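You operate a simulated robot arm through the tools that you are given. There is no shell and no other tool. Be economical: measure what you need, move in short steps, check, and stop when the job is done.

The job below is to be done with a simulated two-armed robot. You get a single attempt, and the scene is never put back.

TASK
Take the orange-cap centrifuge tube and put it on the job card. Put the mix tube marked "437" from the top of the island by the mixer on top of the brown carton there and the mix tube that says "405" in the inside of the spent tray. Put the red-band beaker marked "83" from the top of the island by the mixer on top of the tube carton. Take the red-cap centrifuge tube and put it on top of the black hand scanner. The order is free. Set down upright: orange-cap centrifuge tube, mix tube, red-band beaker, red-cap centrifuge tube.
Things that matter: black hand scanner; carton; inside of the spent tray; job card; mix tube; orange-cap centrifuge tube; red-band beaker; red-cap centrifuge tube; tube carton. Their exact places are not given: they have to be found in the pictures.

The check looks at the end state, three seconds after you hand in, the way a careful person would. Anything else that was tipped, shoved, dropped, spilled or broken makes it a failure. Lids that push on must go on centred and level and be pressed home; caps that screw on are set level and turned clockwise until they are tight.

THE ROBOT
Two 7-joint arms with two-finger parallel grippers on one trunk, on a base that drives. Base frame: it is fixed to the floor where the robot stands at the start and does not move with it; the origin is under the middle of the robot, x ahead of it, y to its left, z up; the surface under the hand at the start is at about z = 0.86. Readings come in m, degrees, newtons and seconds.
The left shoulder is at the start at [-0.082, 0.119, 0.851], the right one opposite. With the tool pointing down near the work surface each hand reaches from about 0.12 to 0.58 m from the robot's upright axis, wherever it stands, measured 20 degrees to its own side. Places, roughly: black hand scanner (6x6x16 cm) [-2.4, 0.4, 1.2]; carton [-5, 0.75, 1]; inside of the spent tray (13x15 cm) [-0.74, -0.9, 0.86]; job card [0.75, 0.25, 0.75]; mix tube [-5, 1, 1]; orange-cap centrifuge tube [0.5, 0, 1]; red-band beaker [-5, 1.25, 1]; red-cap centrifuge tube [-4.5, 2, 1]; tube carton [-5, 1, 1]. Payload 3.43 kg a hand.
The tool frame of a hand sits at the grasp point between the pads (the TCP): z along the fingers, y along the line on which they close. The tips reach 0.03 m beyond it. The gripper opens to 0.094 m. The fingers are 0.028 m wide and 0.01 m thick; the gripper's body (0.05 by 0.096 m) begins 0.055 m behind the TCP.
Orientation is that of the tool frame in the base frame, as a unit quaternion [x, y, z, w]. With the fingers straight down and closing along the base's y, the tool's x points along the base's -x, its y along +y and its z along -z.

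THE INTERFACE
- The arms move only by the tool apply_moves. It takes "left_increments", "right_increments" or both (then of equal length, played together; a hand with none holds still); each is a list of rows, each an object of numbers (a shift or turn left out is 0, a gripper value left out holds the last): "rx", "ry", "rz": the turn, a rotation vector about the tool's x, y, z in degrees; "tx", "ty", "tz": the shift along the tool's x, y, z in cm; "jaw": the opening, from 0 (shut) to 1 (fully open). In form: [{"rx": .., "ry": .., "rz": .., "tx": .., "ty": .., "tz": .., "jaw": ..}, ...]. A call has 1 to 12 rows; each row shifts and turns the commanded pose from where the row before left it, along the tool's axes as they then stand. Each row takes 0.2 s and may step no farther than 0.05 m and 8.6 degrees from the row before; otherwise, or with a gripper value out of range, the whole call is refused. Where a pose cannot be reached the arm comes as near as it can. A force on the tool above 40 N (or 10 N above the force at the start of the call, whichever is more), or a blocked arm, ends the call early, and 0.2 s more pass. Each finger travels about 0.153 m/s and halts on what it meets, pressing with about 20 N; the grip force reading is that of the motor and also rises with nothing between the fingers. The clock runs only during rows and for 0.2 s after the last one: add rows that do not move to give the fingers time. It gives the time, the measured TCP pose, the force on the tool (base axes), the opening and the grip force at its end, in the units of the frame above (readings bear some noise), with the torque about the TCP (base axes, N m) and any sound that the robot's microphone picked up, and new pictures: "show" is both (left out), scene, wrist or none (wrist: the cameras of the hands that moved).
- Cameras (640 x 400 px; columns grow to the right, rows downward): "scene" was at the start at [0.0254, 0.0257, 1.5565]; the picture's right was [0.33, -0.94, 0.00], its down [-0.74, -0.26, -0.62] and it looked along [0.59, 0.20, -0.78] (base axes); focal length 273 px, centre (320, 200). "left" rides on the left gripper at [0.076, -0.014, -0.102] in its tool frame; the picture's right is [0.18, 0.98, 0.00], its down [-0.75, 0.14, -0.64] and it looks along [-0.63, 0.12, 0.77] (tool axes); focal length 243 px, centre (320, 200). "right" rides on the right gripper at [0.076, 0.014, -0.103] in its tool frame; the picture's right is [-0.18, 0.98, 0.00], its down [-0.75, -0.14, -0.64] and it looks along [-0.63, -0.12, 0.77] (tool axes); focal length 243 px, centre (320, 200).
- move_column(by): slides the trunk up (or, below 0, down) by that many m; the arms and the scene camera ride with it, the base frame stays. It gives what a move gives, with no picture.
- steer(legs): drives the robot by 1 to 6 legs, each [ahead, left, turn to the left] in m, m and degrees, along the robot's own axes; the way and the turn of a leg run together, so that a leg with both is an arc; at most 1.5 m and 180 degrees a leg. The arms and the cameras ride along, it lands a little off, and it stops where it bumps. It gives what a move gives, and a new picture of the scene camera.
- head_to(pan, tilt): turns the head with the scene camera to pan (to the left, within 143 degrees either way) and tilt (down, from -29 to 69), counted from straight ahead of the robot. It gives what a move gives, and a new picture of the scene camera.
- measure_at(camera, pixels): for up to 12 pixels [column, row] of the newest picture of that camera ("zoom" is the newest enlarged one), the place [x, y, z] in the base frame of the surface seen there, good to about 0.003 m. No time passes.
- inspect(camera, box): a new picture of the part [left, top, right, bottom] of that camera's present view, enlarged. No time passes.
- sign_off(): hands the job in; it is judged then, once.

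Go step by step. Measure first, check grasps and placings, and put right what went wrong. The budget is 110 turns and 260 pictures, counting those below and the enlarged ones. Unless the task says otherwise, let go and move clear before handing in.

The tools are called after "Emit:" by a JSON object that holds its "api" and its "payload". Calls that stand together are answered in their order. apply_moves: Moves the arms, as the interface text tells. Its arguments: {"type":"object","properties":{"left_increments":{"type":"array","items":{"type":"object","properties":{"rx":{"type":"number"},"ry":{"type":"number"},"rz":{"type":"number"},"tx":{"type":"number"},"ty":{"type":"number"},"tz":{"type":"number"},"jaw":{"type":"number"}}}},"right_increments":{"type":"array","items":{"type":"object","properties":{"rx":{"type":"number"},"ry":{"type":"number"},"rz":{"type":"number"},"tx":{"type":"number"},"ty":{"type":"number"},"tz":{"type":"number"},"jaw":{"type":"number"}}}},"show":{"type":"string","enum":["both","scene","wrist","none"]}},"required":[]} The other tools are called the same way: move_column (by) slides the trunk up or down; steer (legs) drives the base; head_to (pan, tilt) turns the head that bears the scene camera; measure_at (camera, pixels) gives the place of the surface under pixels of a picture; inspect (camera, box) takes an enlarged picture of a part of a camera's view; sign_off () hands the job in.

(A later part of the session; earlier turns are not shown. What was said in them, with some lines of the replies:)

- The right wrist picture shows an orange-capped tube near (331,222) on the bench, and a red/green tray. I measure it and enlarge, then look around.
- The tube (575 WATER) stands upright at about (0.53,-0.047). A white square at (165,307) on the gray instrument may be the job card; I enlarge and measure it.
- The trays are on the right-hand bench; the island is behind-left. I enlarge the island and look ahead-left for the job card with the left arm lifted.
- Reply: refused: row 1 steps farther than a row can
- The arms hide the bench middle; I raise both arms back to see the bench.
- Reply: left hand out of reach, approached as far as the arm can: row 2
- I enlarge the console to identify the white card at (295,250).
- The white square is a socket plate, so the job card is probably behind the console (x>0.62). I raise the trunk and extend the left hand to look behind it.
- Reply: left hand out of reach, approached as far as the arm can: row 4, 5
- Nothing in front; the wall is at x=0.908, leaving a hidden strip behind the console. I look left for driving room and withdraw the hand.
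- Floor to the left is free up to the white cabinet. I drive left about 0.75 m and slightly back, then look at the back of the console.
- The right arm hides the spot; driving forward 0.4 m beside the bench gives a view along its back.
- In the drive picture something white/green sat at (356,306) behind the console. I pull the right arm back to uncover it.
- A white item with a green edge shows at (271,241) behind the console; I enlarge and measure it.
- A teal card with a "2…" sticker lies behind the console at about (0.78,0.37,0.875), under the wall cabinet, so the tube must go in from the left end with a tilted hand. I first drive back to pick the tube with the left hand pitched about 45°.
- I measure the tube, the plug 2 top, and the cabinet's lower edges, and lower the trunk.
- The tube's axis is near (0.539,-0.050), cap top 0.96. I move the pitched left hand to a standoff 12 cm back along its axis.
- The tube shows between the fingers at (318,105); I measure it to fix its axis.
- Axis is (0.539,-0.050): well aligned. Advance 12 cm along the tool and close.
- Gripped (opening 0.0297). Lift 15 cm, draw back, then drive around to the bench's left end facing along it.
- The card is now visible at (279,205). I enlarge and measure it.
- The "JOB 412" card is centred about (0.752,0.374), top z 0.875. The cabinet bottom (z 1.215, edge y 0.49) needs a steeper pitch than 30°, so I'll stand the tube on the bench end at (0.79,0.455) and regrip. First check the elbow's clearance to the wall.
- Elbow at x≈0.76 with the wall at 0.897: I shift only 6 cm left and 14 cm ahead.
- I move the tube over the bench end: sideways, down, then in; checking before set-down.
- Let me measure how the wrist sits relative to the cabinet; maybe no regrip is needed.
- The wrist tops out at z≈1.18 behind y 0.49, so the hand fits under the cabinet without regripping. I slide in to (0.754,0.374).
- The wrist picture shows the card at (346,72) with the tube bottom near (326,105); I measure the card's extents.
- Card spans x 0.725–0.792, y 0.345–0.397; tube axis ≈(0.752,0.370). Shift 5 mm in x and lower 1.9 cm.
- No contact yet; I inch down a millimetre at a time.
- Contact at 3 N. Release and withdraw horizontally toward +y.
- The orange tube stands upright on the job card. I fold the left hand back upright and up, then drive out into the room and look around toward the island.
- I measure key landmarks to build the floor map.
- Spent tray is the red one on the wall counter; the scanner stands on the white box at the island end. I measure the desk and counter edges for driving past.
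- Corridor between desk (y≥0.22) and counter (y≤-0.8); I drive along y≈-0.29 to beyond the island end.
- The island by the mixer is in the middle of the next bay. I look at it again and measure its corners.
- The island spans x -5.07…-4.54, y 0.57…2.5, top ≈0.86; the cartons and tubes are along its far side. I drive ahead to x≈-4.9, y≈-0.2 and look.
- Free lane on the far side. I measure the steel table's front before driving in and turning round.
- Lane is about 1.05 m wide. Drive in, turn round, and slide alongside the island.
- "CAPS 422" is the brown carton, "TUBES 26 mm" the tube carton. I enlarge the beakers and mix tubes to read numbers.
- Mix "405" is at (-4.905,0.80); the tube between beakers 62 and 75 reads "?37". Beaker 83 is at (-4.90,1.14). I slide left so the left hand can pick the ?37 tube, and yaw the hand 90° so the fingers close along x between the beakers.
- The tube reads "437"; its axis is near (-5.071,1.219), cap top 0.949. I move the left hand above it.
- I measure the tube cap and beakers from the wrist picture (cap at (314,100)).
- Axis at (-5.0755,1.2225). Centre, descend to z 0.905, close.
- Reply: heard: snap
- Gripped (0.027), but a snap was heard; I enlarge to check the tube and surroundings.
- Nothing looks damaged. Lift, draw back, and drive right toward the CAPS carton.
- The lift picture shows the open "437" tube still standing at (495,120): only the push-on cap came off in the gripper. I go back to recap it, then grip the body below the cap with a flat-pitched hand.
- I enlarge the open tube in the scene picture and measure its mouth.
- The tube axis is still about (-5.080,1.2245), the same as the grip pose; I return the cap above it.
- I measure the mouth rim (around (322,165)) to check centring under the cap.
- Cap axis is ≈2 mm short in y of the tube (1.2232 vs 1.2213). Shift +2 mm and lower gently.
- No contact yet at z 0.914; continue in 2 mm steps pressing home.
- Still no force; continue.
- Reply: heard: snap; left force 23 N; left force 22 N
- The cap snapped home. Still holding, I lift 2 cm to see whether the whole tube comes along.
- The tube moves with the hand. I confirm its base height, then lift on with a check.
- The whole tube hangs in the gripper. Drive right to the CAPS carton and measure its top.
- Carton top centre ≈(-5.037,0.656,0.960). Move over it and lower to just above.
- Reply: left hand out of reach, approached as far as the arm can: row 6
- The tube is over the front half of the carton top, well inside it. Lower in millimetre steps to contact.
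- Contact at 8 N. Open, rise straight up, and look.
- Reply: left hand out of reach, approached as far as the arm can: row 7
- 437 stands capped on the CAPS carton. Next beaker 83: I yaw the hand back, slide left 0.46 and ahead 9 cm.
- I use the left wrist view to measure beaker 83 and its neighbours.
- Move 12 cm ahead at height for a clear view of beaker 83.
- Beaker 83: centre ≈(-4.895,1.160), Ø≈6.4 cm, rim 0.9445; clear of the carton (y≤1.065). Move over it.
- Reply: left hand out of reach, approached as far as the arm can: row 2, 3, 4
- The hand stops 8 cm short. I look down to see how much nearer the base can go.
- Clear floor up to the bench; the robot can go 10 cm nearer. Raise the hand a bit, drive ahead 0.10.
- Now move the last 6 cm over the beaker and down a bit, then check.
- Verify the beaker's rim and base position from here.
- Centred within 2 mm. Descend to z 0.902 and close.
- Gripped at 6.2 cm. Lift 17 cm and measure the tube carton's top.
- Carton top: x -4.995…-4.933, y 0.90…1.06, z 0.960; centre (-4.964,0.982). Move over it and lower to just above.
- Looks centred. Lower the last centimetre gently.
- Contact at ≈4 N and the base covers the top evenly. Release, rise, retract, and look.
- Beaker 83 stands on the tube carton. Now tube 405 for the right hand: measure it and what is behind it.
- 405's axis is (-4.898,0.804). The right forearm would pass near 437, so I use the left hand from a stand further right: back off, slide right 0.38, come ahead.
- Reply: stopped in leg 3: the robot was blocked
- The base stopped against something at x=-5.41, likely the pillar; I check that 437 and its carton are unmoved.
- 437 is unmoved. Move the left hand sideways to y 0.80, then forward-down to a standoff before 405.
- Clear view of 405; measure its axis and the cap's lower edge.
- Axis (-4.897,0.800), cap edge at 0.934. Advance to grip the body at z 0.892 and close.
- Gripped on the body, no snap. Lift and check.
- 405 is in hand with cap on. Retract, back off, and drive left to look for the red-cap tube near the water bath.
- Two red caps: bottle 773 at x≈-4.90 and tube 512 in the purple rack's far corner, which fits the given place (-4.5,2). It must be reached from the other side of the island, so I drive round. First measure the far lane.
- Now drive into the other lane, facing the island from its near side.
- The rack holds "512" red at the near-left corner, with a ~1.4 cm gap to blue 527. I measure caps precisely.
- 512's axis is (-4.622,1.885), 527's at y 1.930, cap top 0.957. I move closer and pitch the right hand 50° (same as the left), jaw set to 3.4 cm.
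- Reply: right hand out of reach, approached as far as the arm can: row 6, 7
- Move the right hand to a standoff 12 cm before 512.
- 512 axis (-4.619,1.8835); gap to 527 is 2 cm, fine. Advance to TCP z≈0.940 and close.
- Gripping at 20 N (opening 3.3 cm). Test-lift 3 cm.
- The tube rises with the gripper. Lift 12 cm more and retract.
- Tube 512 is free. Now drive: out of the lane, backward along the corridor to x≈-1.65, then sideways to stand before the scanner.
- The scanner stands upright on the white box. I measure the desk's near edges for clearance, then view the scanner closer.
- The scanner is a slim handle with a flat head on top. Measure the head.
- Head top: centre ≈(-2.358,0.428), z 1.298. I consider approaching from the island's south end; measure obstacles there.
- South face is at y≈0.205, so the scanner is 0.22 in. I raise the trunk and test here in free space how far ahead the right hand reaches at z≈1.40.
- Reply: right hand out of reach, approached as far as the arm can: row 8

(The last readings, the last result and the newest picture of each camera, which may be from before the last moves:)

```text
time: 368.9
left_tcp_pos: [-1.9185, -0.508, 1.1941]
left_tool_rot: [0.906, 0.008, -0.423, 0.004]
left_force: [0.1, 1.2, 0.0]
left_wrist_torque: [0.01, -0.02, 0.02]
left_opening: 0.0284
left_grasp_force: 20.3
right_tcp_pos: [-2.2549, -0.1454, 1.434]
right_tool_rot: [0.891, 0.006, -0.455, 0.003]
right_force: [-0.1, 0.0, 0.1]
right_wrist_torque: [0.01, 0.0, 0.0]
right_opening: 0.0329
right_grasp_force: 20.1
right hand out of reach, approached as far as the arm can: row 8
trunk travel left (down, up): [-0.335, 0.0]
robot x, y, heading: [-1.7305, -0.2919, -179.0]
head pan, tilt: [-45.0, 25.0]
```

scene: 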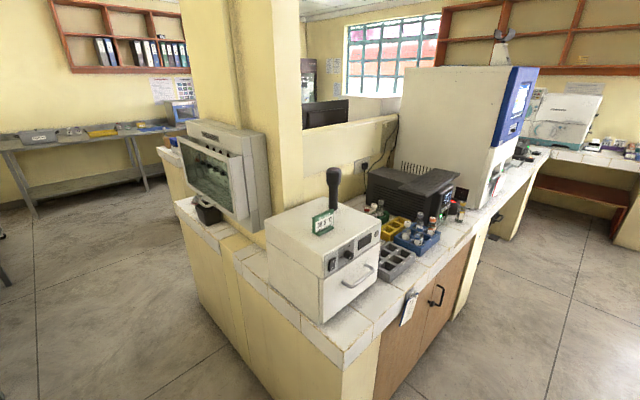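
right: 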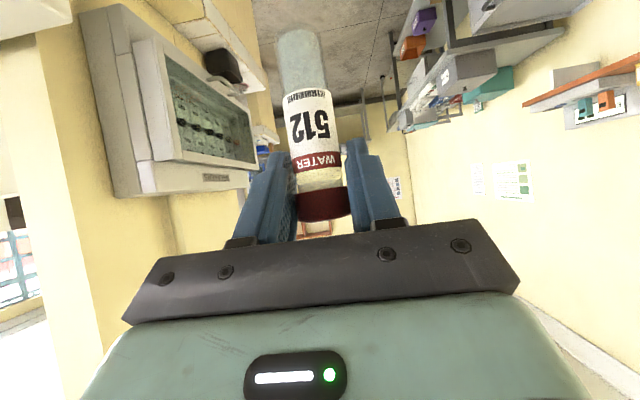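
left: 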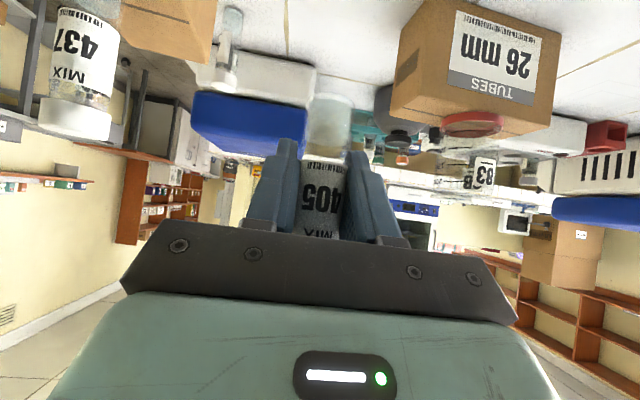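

Reach at that height is ahead 0.52+, enough. The hand's pitch drifted to 54° with the trunk move, so I restore 4° and retract, then turn to face the south end.

Emit:
{"api": "apply_moves", "payload": {"right_increments": [{"tx": 2.57, "tz": -3.06}, {"tx": 2.57, "tz": -3.06}, {"tx": 2.57, "tz": -3.06}, {"tx": 2.57, "tz": -3.06}, {"tx": 2.57, "tz": -3.06}, {"tx": 2.57, "tz": -3.06}, {"tx": 2.57, "tz": -3.06}, {"ry": 4.1}, {}], "left_increments": [{"tx": 1.6, "tz": -1.9}, {"tx": 1.6, "tz": -1.9}, {}, {}, {}, {}, {}, {}, {}], "show": "none"}}

Emit:
{"api": "steer", "payload": {"legs": [[0, 0, -91], [0, 0.74, 0]]}}

Emit:
{"api": "head_to", "payload": {"pan": -15, "tilt": 35}}

```text
time: 370.9
left_tcp_pos: [-1.8672, -0.5088, 1.1967]
left_tool_rot: [0.906, 0.007, -0.422, 0.004]
left_force: [0.7, 0.5, -1.3]
left_wrist_torque: [0.04, -0.03, 0.0]
left_opening: 0.0283
left_grasp_force: 20.1
right_tcp_pos: [-1.9778, -0.1446, 1.4158]
right_tool_rot: [0.906, 0.006, -0.422, 0.004]
right_force: [-0.5, -0.4, 0.3]
right_wrist_torque: [0.0, -0.02, -0.02]
right_opening: 0.033
right_grasp_force: 19.8
trunk travel left (down, up): [-0.335, 0.0]
robot x, y, heading: [-1.7296, -0.2915, -179.1]
head pan, tilt: [-45.0, 25.0]
```

```text
time: 381.5
left_tcp_pos: [-2.6739, -0.1521, 1.1967]
left_tool_rot: [-0.639, 0.643, 0.298, 0.299]
left_force: [0.1, -0.3, -0.3]
left_wrist_torque: [0.0, -0.01, 0.01]
left_opening: 0.0285
left_grasp_force: 20.0
right_tcp_pos: [-2.3057, -0.0503, 1.416]
right_tool_rot: [-0.637, 0.644, 0.298, 0.301]
right_force: [0.6, 0.2, 0.1]
right_wrist_torque: [0.01, -0.01, -0.01]
right_opening: 0.0331
right_grasp_force: 19.8
trunk travel left (down, up): [-0.335, 0.0]
robot x, y, heading: [-2.4607, -0.2938, 89.8]
head pan, tilt: [-45.0, 25.0]
```

scene: 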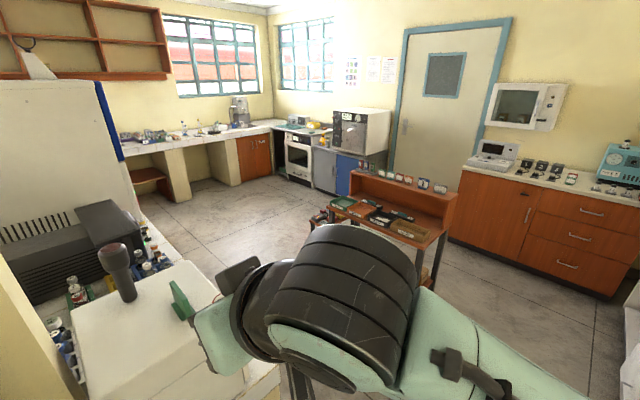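

```text
time: 382.5
left_tcp_pos: [-2.6751, -0.1512, 1.195]
left_tool_rot: [-0.639, 0.643, 0.299, 0.299]
left_force: [0.0, 0.1, -0.4]
left_wrist_torque: [0.01, -0.02, -0.02]
left_opening: 0.0284
left_grasp_force: 19.6
right_tcp_pos: [-2.307, -0.0509, 1.4165]
right_tool_rot: [-0.639, 0.644, 0.297, 0.299]
right_force: [0.8, -0.1, -1.3]
right_wrist_torque: [-0.01, 0.0, -0.02]
right_opening: 0.033
right_grasp_force: 20.0
trunk travel left (down, up): [-0.335, 0.0]
robot x, y, heading: [-2.4575, -0.2947, 89.7]
head pan, tilt: [-15.0, 35.0]
```

scene: 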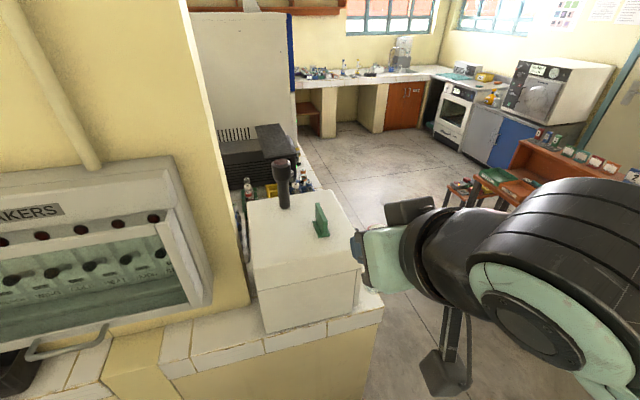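

The scanner stands at (282,180). Enlarge and re-measure its head from here.

Emit:
{"api": "inspect", "payload": {"camera": "scene", "box": [250, 140, 320, 220]}}

Emit:
{"api": "measure_at", "payload": {"camera": "scene", "pixels": [[281, 163], [276, 163], [286, 163], [281, 161], [281, 165], [281, 172], [320, 208], [340, 335]]}}

```text
5.00 times, centred on (285, 180) of scene
```

zoom: 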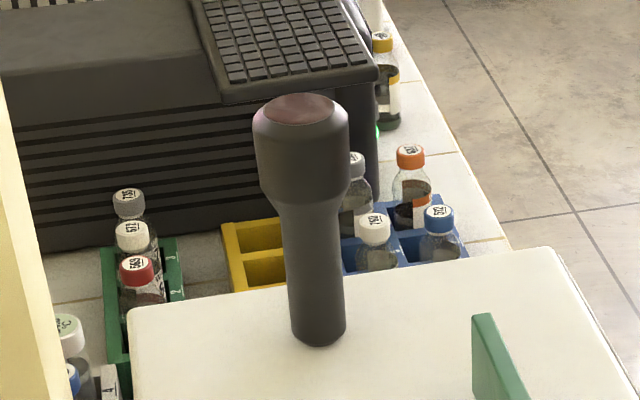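

```text
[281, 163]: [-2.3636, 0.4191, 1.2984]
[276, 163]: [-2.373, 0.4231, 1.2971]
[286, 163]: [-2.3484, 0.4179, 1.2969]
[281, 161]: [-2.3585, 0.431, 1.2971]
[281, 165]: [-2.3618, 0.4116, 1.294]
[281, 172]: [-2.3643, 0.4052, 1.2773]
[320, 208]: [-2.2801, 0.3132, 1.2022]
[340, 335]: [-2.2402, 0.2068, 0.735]
```

Head centre ≈(-2.361,0.428), z 1.298. Drive ahead 0.19 and left 0.04 with the tube at 1.334 base height.

Emit:
{"api": "steer", "payload": {"legs": [[0.18, 0.04, 0.2]]}}

Emit:
{"api": "measure_at", "payload": {"camera": "scene", "pixels": [[281, 163]]}}

```text
time: 384.0
left_tcp_pos: [-2.7134, 0.0256, 1.1956]
left_tool_rot: [-0.64, 0.642, 0.299, 0.298]
left_force: [-0.2, 0.4, -0.6]
left_wrist_torque: [-0.01, 0.04, 0.03]
left_opening: 0.0287
left_grasp_force: 19.9
right_tcp_pos: [-2.3464, 0.1296, 1.4169]
right_tool_rot: [-0.639, 0.643, 0.298, 0.299]
right_force: [-0.3, -0.3, -0.3]
right_wrist_torque: [0.0, 0.0, -0.03]
right_opening: 0.0326
right_grasp_force: 21.0
trunk travel left (down, up): [-0.335, 0.0]
robot x, y, heading: [-2.4958, -0.1124, 89.6]
head pan, tilt: [-15.0, 35.0]
```

scene: 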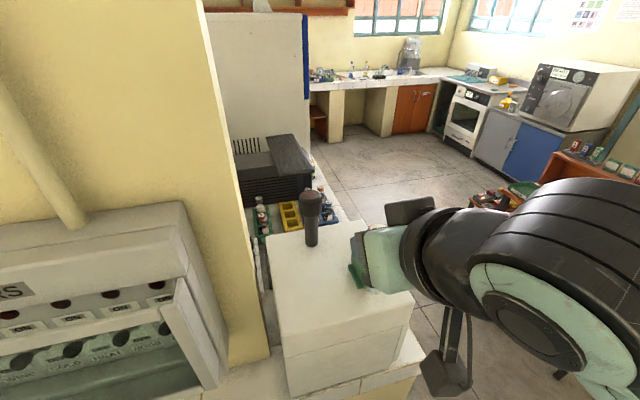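

```text
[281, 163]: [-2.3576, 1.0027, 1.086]
```

Emit:
{"api": "inspect", "payload": {"camera": "scene", "box": [280, 170, 350, 250]}}

Emit:
{"api": "measure_at", "payload": {"camera": "scene", "pixels": [[311, 194], [306, 194], [316, 194], [311, 192], [311, 197], [262, 330], [232, 150], [215, 60], [240, 180], [355, 275]]}}

```text
5.00 times, centred on (315, 210) of scene
```

zoom: 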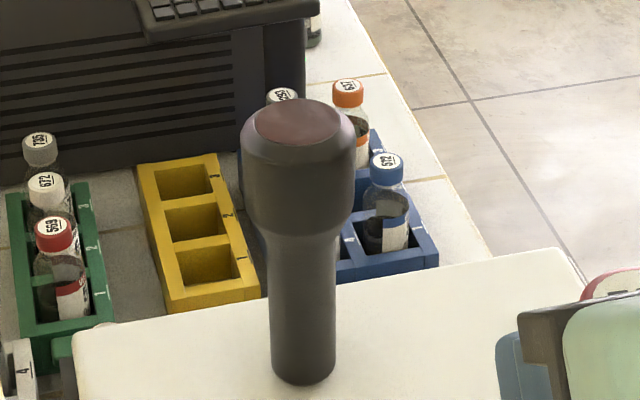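

```text
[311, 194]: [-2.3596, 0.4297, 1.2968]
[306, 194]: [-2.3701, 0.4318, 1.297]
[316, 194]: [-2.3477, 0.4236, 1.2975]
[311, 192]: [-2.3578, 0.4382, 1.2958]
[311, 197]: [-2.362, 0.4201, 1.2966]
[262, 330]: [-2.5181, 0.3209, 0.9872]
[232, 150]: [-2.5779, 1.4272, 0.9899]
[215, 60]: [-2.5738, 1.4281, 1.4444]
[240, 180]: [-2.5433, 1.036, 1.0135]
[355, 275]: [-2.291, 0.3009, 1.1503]
```

Move the tube forward over the scanner head, staying 3 cm above it.

Emit:
{"api": "apply_moves", "payload": {"right_increments": [{"tx": -2.41, "ty": 0.19, "tz": 2.87}, {"tx": -2.41, "ty": 0.19, "tz": 2.87}, {"tx": -2.41, "ty": 0.19, "tz": 2.87}, {"tx": -2.41, "ty": 0.19, "tz": 2.87}, {"tx": -2.41, "ty": 0.19, "tz": 2.87}, {"tx": -2.41, "ty": 0.19, "tz": 2.87}, {"tx": -2.41, "ty": 0.19, "tz": 2.87}, {"tx": -2.41, "ty": 0.19, "tz": 2.87}, {}]}}

Emit:
{"api": "inspect", "payload": {"camera": "right", "box": [220, 0, 420, 240]}}

```text
time: 386.0
left_tcp_pos: [-2.713, 0.0262, 1.1958]
left_tool_rot: [-0.64, 0.642, 0.299, 0.298]
left_force: [0.2, 0.6, 0.3]
left_wrist_torque: [-0.03, -0.02, 0.02]
left_opening: 0.0285
left_grasp_force: 19.8
right_tcp_pos: [-2.3615, 0.409, 1.4122]
right_tool_rot: [-0.639, 0.643, 0.297, 0.299]
right_force: [-0.4, 0.0, -0.4]
right_wrist_torque: [0.01, -0.01, 0.0]
right_opening: 0.0331
right_grasp_force: 19.9
right hand out of reach, approached as far as the arm can: row 8
trunk travel left (down, up): [-0.335, 0.0]
robot x, y, heading: [-2.497, -0.1138, 89.5]
head pan, tilt: [-15.0, 35.0]
```

scene: 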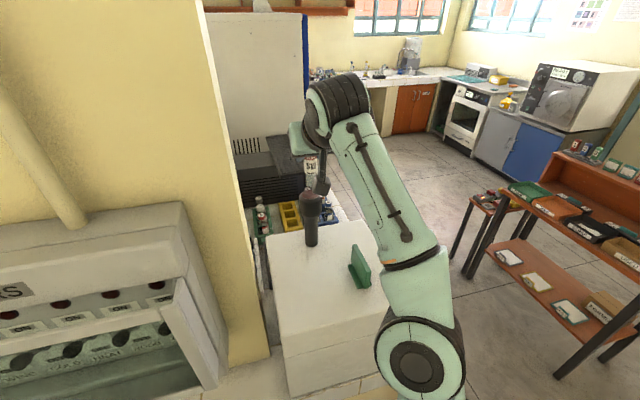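
right: 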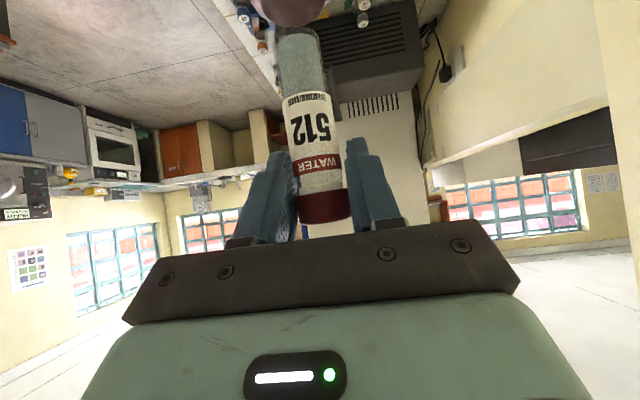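

```text
1.67 times, centred on (320, 120) of right
```

zoom: 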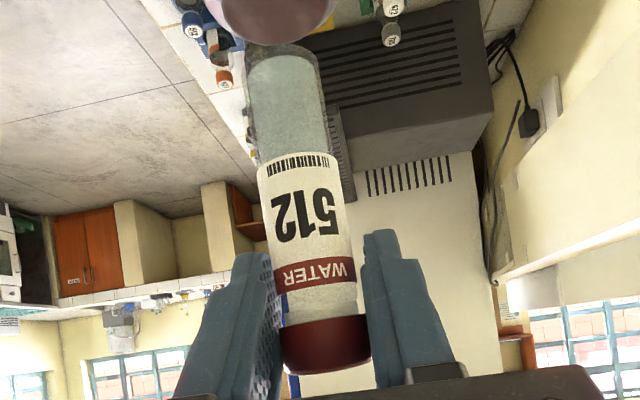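

At y 0.409, 2 cm short at this height. Measure tube base and head relative positions.

Emit:
{"api": "measure_at", "payload": {"camera": "zoom", "pixels": [[286, 75], [284, 58], [285, 48], [275, 30], [240, 20], [320, 20], [275, 10], [305, 250]]}}

Emit:
{"api": "inspect", "payload": {"camera": "scene", "box": [280, 130, 350, 250]}}

```text
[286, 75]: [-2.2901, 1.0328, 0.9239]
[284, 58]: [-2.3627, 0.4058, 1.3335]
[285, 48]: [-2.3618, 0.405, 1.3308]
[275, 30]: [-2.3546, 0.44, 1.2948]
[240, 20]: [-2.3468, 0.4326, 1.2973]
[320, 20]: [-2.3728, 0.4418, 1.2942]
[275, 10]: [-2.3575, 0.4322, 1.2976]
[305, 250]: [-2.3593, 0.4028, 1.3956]
```

```text
3.33 times, centred on (315, 190) of scene
```

zoom: 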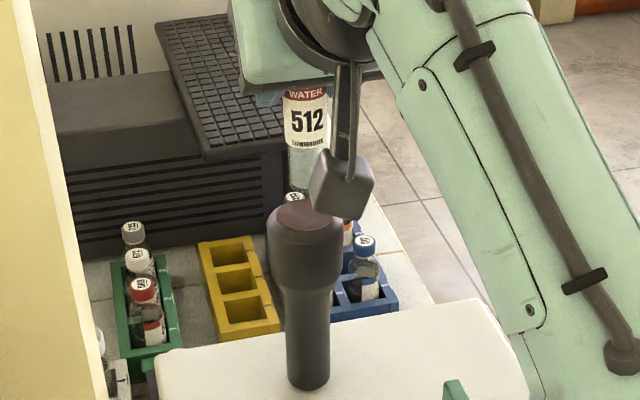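

Tube base at z 1.331, axis y≈0.414; it needs ~1.5 cm more forward. Lower 1.5 cm and reach forward together.

Emit:
{"api": "apply_moves", "payload": {"right_increments": [{"tx": 1.15, "tz": 0.96}, {"tx": -0.96, "tz": 1.15}, {}], "show": "wrist"}}

```text
time: 386.8
left_tcp_pos: [-2.7128, 0.0267, 1.1957]
left_tool_rot: [-0.639, 0.643, 0.298, 0.299]
left_force: [0.8, 0.0, 0.4]
left_wrist_torque: [0.04, 0.0, -0.01]
left_opening: 0.0286
left_grasp_force: 20.0
right_tcp_pos: [-2.3611, 0.4264, 1.3951]
right_tool_rot: [-0.639, 0.643, 0.298, 0.299]
right_force: [-0.2, -0.7, -0.1]
right_wrist_torque: [-0.01, 0.05, -0.05]
right_opening: 0.0327
right_grasp_force: 20.2
trunk travel left (down, up): [-0.335, 0.0]
robot x, y, heading: [-2.4949, -0.1148, 89.8]
head pan, tilt: [-15.0, 35.0]
```

right: 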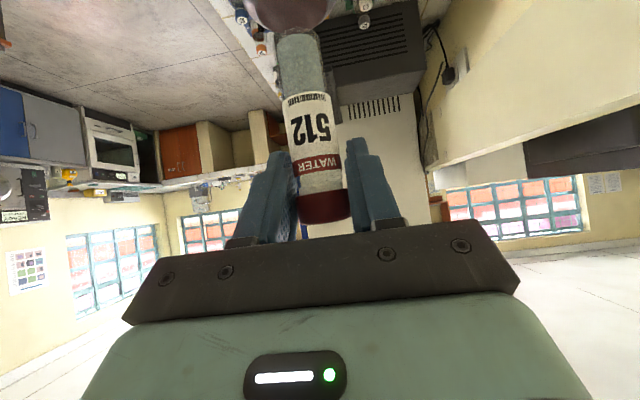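

Emit:
{"api": "inspect", "payload": {"camera": "right", "box": [230, 0, 370, 110]}}

Emit:
{"api": "measure_at", "payload": {"camera": "right", "pixels": [[310, 120], [320, 172], [299, 40], [290, 25], [290, 10], [250, 8], [328, 8], [290, 2]]}}

Emit:
{"api": "inspect", "payload": {"camera": "scene", "box": [280, 130, 350, 250]}}

```text
3.64 times, centred on (300, 55) of right
```

zoom: 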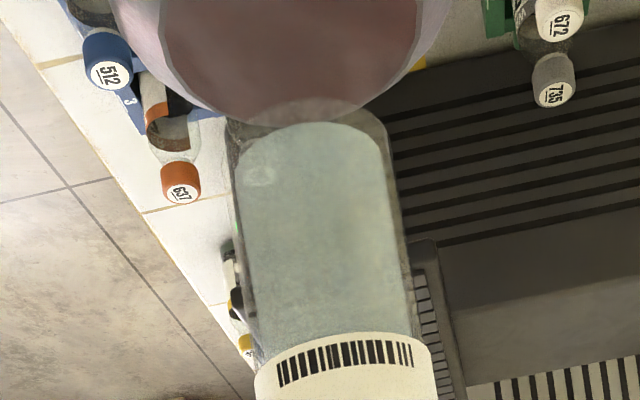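

```text
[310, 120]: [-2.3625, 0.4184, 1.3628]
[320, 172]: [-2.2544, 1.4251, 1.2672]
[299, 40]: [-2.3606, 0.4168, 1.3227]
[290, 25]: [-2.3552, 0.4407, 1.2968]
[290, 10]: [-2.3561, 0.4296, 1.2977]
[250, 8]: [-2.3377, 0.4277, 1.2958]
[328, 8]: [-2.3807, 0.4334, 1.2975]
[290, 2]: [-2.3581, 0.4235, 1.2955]
```

```text
3.33 times, centred on (315, 190) of scene
5 turns are left
```

zoom: 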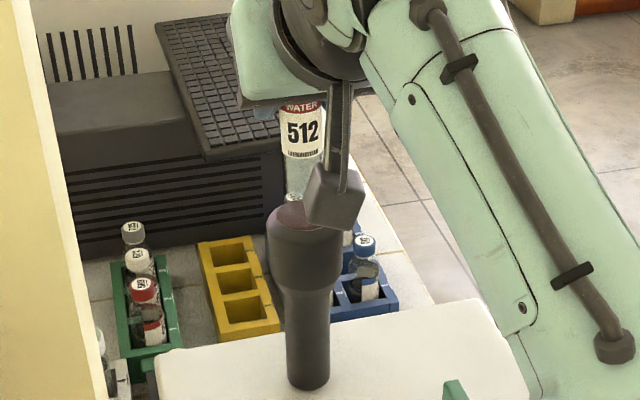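

The tube base is centred over the head (-2.361,0.4295 vs -2.359,0.4295) and 1.7 cm above it. With few turns left I lower, release, withdraw, and drive on to face the spent tray.

Emit:
{"api": "apply_moves", "payload": {"right_increments": [{"tx": 0.77, "tz": 0.64}, {"tx": 0.31, "tz": 0.26}, {"tx": 0.11, "tz": 0.1}, {"tx": 0.11, "tz": 0.1}, {}, {"jaw": 0.45}, {"jaw": 0.6}, {}, {}], "show": "wrist"}}

Emit:
{"api": "apply_moves", "payload": {"right_increments": [{"tx": 0.64, "tz": -0.77}, {"tx": 1.29, "tz": -1.53}, {"tx": 1.93, "tz": -2.3}, {"tx": 2.57, "tz": -3.06}, {"tx": 2.57, "tz": -3.06}, {"tx": 2.57, "tz": -3.06}, {"tx": 2.57, "tz": -3.06}, {"tx": 2.57, "tz": -3.06}, {}], "show": "scene"}}

Emit:
{"api": "steer", "payload": {"legs": [[-0.21, 0, 0], [0, -1.47, 0], [0, 0, 180]]}}

Emit:
{"api": "move_column", "payload": {"by": -0.06}}

Emit:
{"api": "head_to", "payload": {"pan": 20, "tilt": 45}}

```text
time: 388.8
left_tcp_pos: [-2.7132, 0.0268, 1.1956]
left_tool_rot: [-0.64, 0.642, 0.299, 0.299]
left_force: [0.1, 0.8, -0.8]
left_wrist_torque: [-0.04, 0.01, 0.02]
left_opening: 0.0286
left_grasp_force: 20.3
right_tcp_pos: [-2.3599, 0.4268, 1.3797]
right_tool_rot: [-0.639, 0.643, 0.298, 0.299]
right_force: [0.2, -0.8, -0.2]
right_wrist_torque: [-0.01, 0.0, 0.01]
right_opening: 0.0564
right_grasp_force: 0.2
trunk travel left (down, up): [-0.335, 0.0]
robot x, y, heading: [-2.4979, -0.1155, 89.7]
head pan, tilt: [-15.0, 35.0]
```

right: 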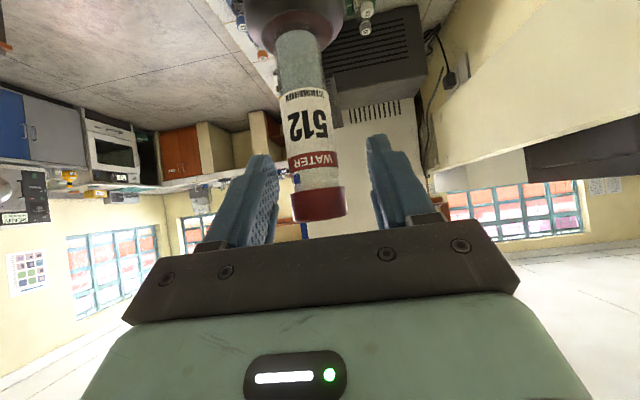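

```text
time: 390.8
left_tcp_pos: [-2.7139, 0.0286, 1.1955]
left_tool_rot: [-0.64, 0.642, 0.298, 0.299]
left_force: [0.4, 0.7, 0.0]
left_wrist_torque: [-0.01, -0.02, 0.0]
left_opening: 0.0284
left_grasp_force: 20.0
right_tcp_pos: [-2.3625, 0.1657, 1.3767]
right_tool_rot: [-0.639, 0.643, 0.297, 0.3]
right_force: [0.8, 1.3, -0.2]
right_wrist_torque: [0.0, -0.03, 0.03]
right_opening: 0.0565
right_grasp_force: 0.1
trunk travel left (down, up): [-0.335, 0.0]
robot x, y, heading: [-2.4989, -0.1151, 89.8]
head pan, tilt: [-15.0, 35.0]
```

scene: 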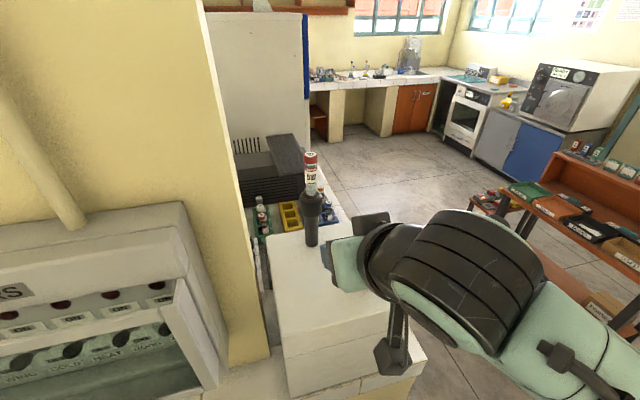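

```text
time: 412.2
left_tcp_pos: [-0.8325, -0.502, 1.1955]
left_tool_rot: [0.673, 0.607, -0.313, 0.284]
left_force: [0.1, 0.0, -0.3]
left_wrist_torque: [0.0, -0.04, -0.02]
left_opening: 0.0283
left_grasp_force: 20.1
right_tcp_pos: [-1.1954, -0.6058, 1.3769]
right_tool_rot: [0.674, 0.606, -0.314, 0.283]
right_force: [0.2, -0.5, -0.9]
right_wrist_torque: [0.02, 0.03, -0.01]
right_opening: 0.0563
right_grasp_force: 0.1
trunk travel left (down, up): [-0.335, 0.0]
robot x, y, heading: [-1.0338, -0.3389, -95.8]
head pan, tilt: [-15.0, 35.0]
```

scene: 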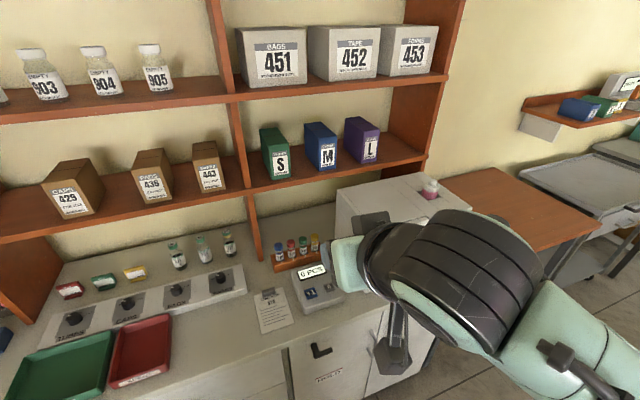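

```text
time: 413.2
left_tcp_pos: [-0.8324, -0.503, 1.1367]
left_tool_rot: [0.674, 0.606, -0.314, 0.283]
left_force: [0.2, -0.3, -1.2]
left_wrist_torque: [0.02, 0.0, -0.03]
left_opening: 0.0285
left_grasp_force: 19.6
right_tcp_pos: [-1.1953, -0.6054, 1.3178]
right_tool_rot: [0.674, 0.606, -0.314, 0.282]
right_force: [-0.8, 0.3, 0.0]
right_wrist_torque: [0.0, 0.02, 0.0]
right_opening: 0.0561
right_grasp_force: 0.0
trunk travel left (down, up): [-0.275, 0.06]
robot x, y, heading: [-1.0333, -0.3379, -96.2]
head pan, tilt: [-15.0, 35.0]
```

```text
time: 414.2
left_tcp_pos: [-0.8334, -0.5023, 1.1352]
left_tool_rot: [0.674, 0.607, -0.313, 0.283]
left_force: [0.3, -0.6, -1.0]
left_wrist_torque: [0.0, 0.02, -0.02]
left_opening: 0.0285
left_grasp_force: 20.3
right_tcp_pos: [-1.1947, -0.6062, 1.3176]
right_tool_rot: [0.674, 0.605, -0.314, 0.283]
right_force: [-0.4, -1.1, -0.6]
right_wrist_torque: [0.02, -0.02, 0.02]
right_opening: 0.0564
right_grasp_force: 0.0
trunk travel left (down, up): [-0.275, 0.06]
robot x, y, heading: [-1.0301, -0.3359, -96.1]
head pan, tilt: [20.0, 45.0]
4 turns are left
```

scene: 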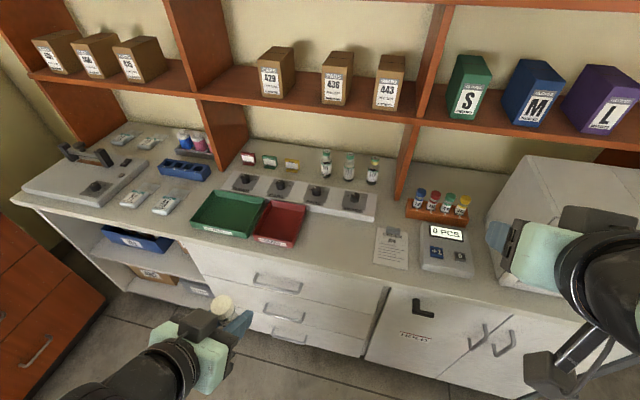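

512 stands on the scanner. Now measure the red SPENT tray at (280,222), and step the base closer with heading corrected.

Emit:
{"api": "measure_at", "payload": {"camera": "scene", "pixels": [[280, 222], [268, 203], [303, 208], [257, 233], [287, 243], [275, 238], [282, 210], [265, 222], [296, 224], [280, 200], [250, 260], [335, 235]]}}

Emit:
{"api": "inspect", "payload": {"camera": "scene", "box": [180, 150, 380, 270]}}

Emit:
{"api": "steer", "payload": {"legs": [[0, 0, 6.1], [0.06, 0.14, 0]]}}

Emit:
{"api": "inspect", "payload": {"camera": "left", "box": [200, 0, 440, 240]}}

```text
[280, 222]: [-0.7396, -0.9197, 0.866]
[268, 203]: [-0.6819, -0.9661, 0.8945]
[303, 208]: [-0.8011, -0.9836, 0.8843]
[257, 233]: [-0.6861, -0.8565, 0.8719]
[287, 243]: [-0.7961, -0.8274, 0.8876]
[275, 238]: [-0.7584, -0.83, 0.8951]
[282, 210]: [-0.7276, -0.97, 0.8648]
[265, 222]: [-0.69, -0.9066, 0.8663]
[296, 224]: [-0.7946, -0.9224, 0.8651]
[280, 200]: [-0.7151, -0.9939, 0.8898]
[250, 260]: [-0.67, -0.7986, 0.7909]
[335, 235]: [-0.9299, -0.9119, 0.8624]
```

```text
3.20 times, centred on (280, 210) of scene
```

zoom: 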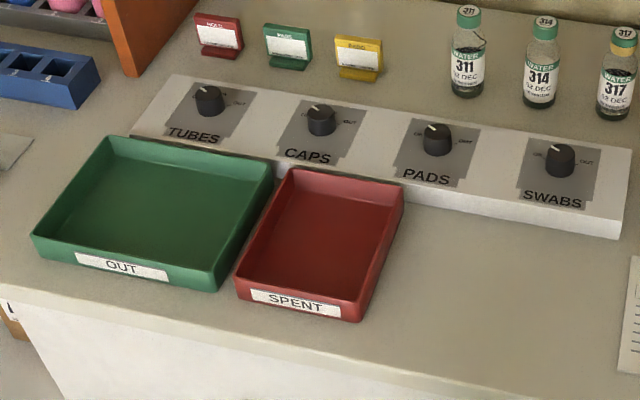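

```text
time: 416.6
left_tcp_pos: [-0.6806, -0.5389, 1.1362]
left_tool_rot: [0.64, 0.642, -0.298, 0.299]
left_force: [0.5, -0.4, 0.8]
left_wrist_torque: [0.0, -0.04, 0.03]
left_opening: 0.0285
left_grasp_force: 19.8
right_tcp_pos: [-1.029, -0.6792, 1.3172]
right_tool_rot: [0.641, 0.64, -0.299, 0.299]
right_force: [0.1, 0.9, -0.4]
right_wrist_torque: [0.02, 0.0, -0.04]
right_opening: 0.0563
right_grasp_force: 0.0
trunk travel left (down, up): [-0.275, 0.06]
robot x, y, heading: [-0.8922, -0.4008, -89.7]
head pan, tilt: [20.0, 45.0]
```

scene: 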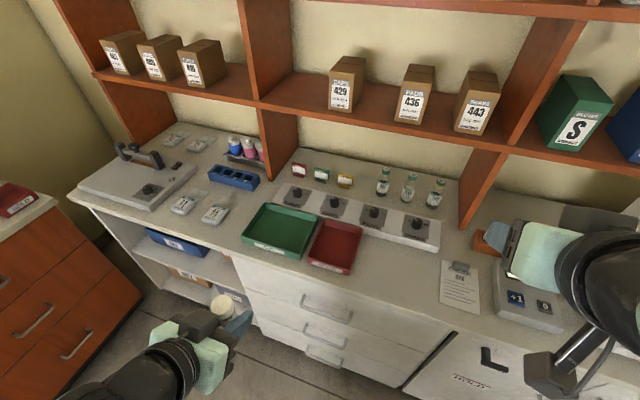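

```text
1.67 times, centred on (320, 120) of left
3 turns are left
```

zoom: 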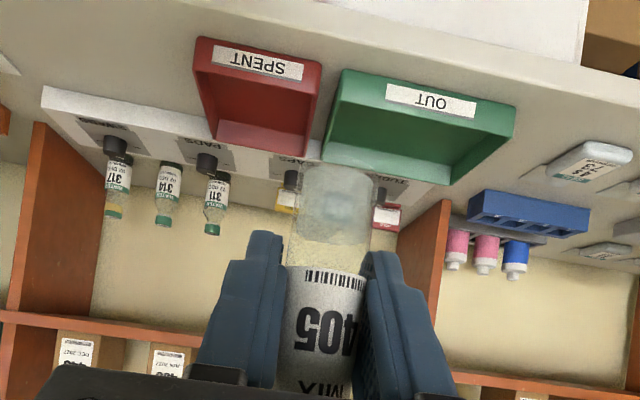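

Tray inside: x -0.80…-0.685, y -0.985…-0.835, floor 0.8655, walls 0.895. I carry 405 over (-0.742,-0.905) and lower it to just above the floor.

Emit:
{"api": "apply_moves", "payload": {"left_increments": [{"tx": -2.61, "ty": -0.69, "tz": 3.12}, {"tx": -2.61, "ty": -0.69, "tz": 3.12}, {"tx": -2.61, "ty": -0.69, "tz": 3.12}, {"tx": -2.61, "ty": -0.69, "tz": 3.12}, {"tx": -2.61, "ty": -0.69, "tz": 3.12}, {"tx": -2.61, "ty": -0.69, "tz": 3.12}, {"tx": -2.61, "ty": -0.69, "tz": 3.12}, {"tx": -2.61, "ty": -0.69, "tz": 3.12}, {"tx": -2.61, "ty": -0.69, "tz": 3.12}, {}], "show": "none"}}

Emit:
{"api": "apply_moves", "payload": {"left_increments": [{"tx": 3.06, "tz": 2.57}, {"tx": 3.06, "tz": 2.57}, {"tx": 3.06, "tz": 2.57}, {"tx": 3.06, "tz": 2.57}, {"tx": 3.06, "tz": 2.57}, {"tx": 1.07, "tz": 0.9}, {}], "show": "both"}}

Emit:
{"api": "inspect", "payload": {"camera": "scene", "box": [200, 150, 440, 300]}}

Emit:
{"api": "measure_at", "payload": {"camera": "left", "pixels": [[322, 110], [325, 120], [325, 130], [325, 170], [280, 100], [370, 100], [320, 85]]}}

```text
time: 418.8
left_tcp_pos: [-0.7406, -0.9031, 1.1354]
left_tool_rot: [0.64, 0.641, -0.298, 0.299]
left_force: [0.3, 0.2, -0.6]
left_wrist_torque: [0.04, 0.02, -0.01]
left_opening: 0.0287
left_grasp_force: 20.4
right_tcp_pos: [-1.0286, -0.6788, 1.3171]
right_tool_rot: [0.641, 0.641, -0.299, 0.299]
right_force: [-0.2, 0.5, 1.1]
right_wrist_torque: [-0.04, -0.05, -0.04]
right_opening: 0.0564
right_grasp_force: 0.0
trunk travel left (down, up): [-0.275, 0.06]
robot x, y, heading: [-0.894, -0.3952, -89.7]
head pan, tilt: [20.0, 45.0]
```

```text
time: 420.4
left_tcp_pos: [-0.7397, -0.9039, 0.9225]
left_tool_rot: [0.64, 0.642, -0.297, 0.3]
left_force: [-0.3, -1.0, -0.2]
left_wrist_torque: [0.03, 0.0, -0.03]
left_opening: 0.0284
left_grasp_force: 19.8
right_tcp_pos: [-1.0288, -0.6802, 1.3167]
right_tool_rot: [0.641, 0.641, -0.299, 0.3]
right_force: [-0.2, 0.9, -0.2]
right_wrist_torque: [-0.02, 0.0, -0.01]
right_opening: 0.0565
right_grasp_force: 0.1
trunk travel left (down, up): [-0.275, 0.06]
robot x, y, heading: [-0.897, -0.3989, -89.5]
head pan, tilt: [20.0, 45.0]
```

scene: 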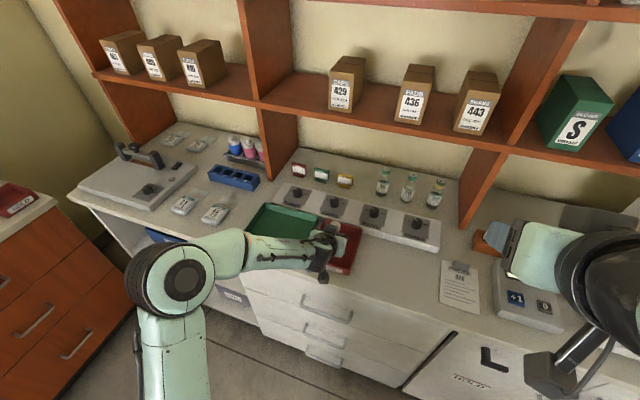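
left: 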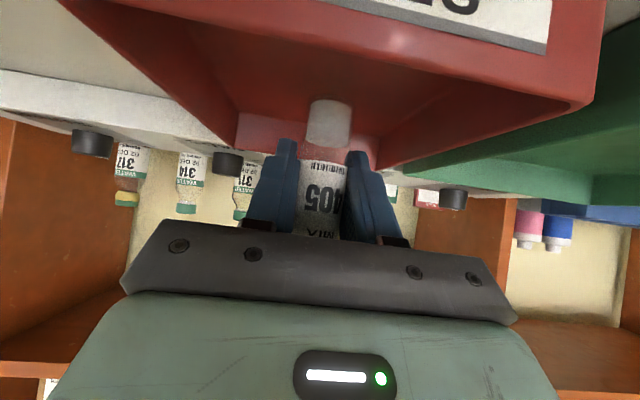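

```text
2.67 times, centred on (320, 225) of scene
```

zoom: 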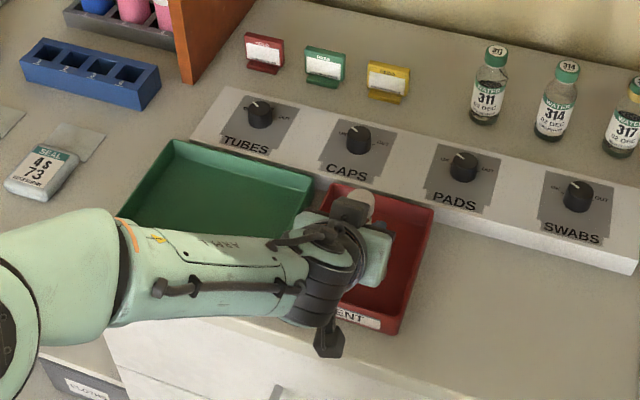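

```text
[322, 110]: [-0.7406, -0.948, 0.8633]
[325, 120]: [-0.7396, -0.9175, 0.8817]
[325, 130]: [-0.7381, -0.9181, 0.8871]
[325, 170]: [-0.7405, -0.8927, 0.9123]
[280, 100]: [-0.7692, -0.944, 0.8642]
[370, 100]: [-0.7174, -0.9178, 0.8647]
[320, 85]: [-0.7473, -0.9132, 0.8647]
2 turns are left
```

405 hangs about 1 cm above the tray floor, inside the tray. Lower to contact, release, withdraw, and look.

Emit:
{"api": "apply_moves", "payload": {"left_increments": [{"tx": 0.38, "tz": 0.32}, {"tx": 0.23, "tz": 0.19}, {"tx": 0.11, "tz": 0.1}, {"tx": 0.08, "tz": 0.06}, {}, {"jaw": 0.4}, {"jaw": 0.6}, {}, {}], "show": "wrist"}}

Emit:
{"api": "apply_moves", "payload": {"left_increments": [{"tz": -1}, {"tz": -2}, {"tz": -4}, {"tz": -4}, {"tz": -4}, {"tz": -4}, {"tz": -4}, {"tz": -4}, {}], "show": "both"}}

Emit:
{"api": "inspect", "payload": {"camera": "scene", "box": [240, 150, 440, 290]}}

```text
time: 422.4
left_tcp_pos: [-0.7401, -0.905, 0.9097]
left_tool_rot: [0.641, 0.641, -0.298, 0.299]
left_force: [0.2, 0.2, -0.1]
left_wrist_torque: [0.02, 0.02, 0.02]
left_opening: 0.0564
left_grasp_force: 0.0
right_tcp_pos: [-1.0288, -0.6798, 1.3176]
right_tool_rot: [0.641, 0.64, -0.299, 0.299]
right_force: [-0.4, 0.5, -0.6]
right_wrist_torque: [0.0, -0.01, -0.04]
right_opening: 0.0566
right_grasp_force: 0.1
trunk travel left (down, up): [-0.275, 0.06]
robot x, y, heading: [-0.8929, -0.397, -89.9]
head pan, tilt: [20.0, 45.0]
```

left: 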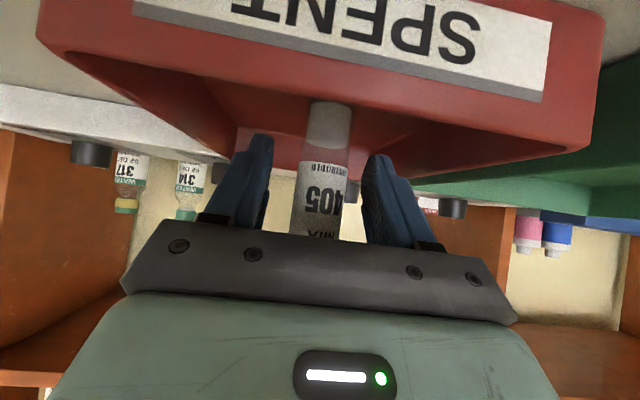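

```text
time: 424.4
left_tcp_pos: [-0.7411, -0.7017, 1.0863]
left_tool_rot: [0.641, 0.641, -0.298, 0.3]
left_force: [0.9, 0.4, 0.3]
left_wrist_torque: [-0.01, -0.01, -0.03]
left_opening: 0.0564
left_grasp_force: 0.0
right_tcp_pos: [-1.0295, -0.6798, 1.3168]
right_tool_rot: [0.641, 0.64, -0.299, 0.3]
right_force: [1.0, 0.3, 0.1]
right_wrist_torque: [0.04, -0.02, -0.02]
right_opening: 0.0564
right_grasp_force: 0.0
trunk travel left (down, up): [-0.275, 0.06]
robot x, y, heading: [-0.8941, -0.3988, -89.8]
head pan, tilt: [20.0, 45.0]
```

scene: 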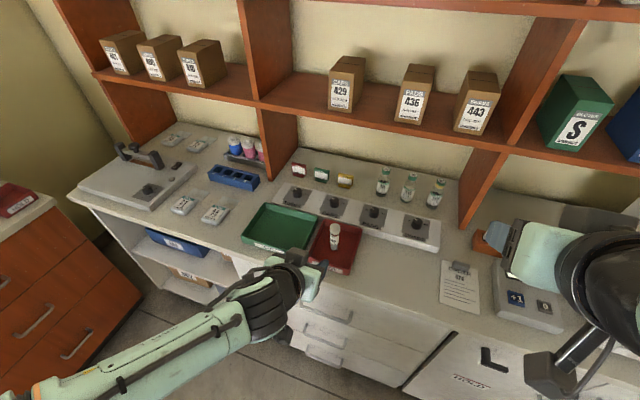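
left: 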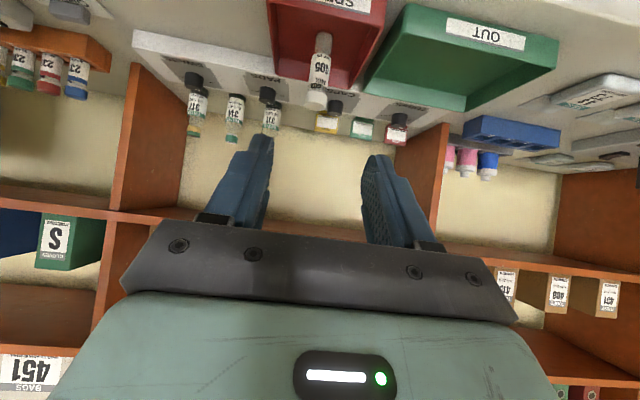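

```text
2.86 times, centred on (340, 220) of scene
1 turns are left
```

zoom: 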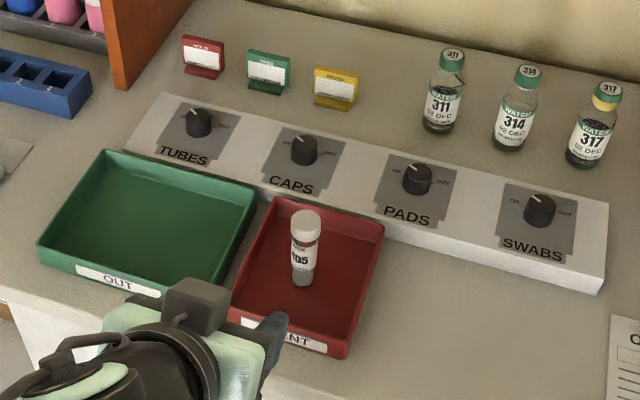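

405 stands upright, cap on, in the SPENT tray, and both hands are clear; all five pieces are placed, so I hand in.

Emit:
{"api": "sign_off", "payload": {}}

```text
The job is handed in.
```

All five items were upright where you asked when I last saw each one, and both hands are empty and clear:

- **Orange-cap tube (575):** on the job card behind the console.
- **Mix tube 437:** on top of the brown "CAPS 422" carton. Its push-on cap came off at my first grip. I pressed it back on until it snapped, then moved the tube.
- **Mix tube 405:** inside the red SPENT tray.
- **Red-band beaker 83:** on top of the "TUBES 26 mm" carton.
- **Red-cap tube (512):** on top of the black hand scanner. There were other red caps: 773 on the same island and one by the scanner, both on wider bottles. I took 512 because it sat at the given place and is the same kind of tube as 575.

I ran short of turns, so I did not go back for a last look at the first four. While I was fetching 405, the base also bumped something, most likely a pillar under the island by the mixer. The items on top that I rechecked had not moved.
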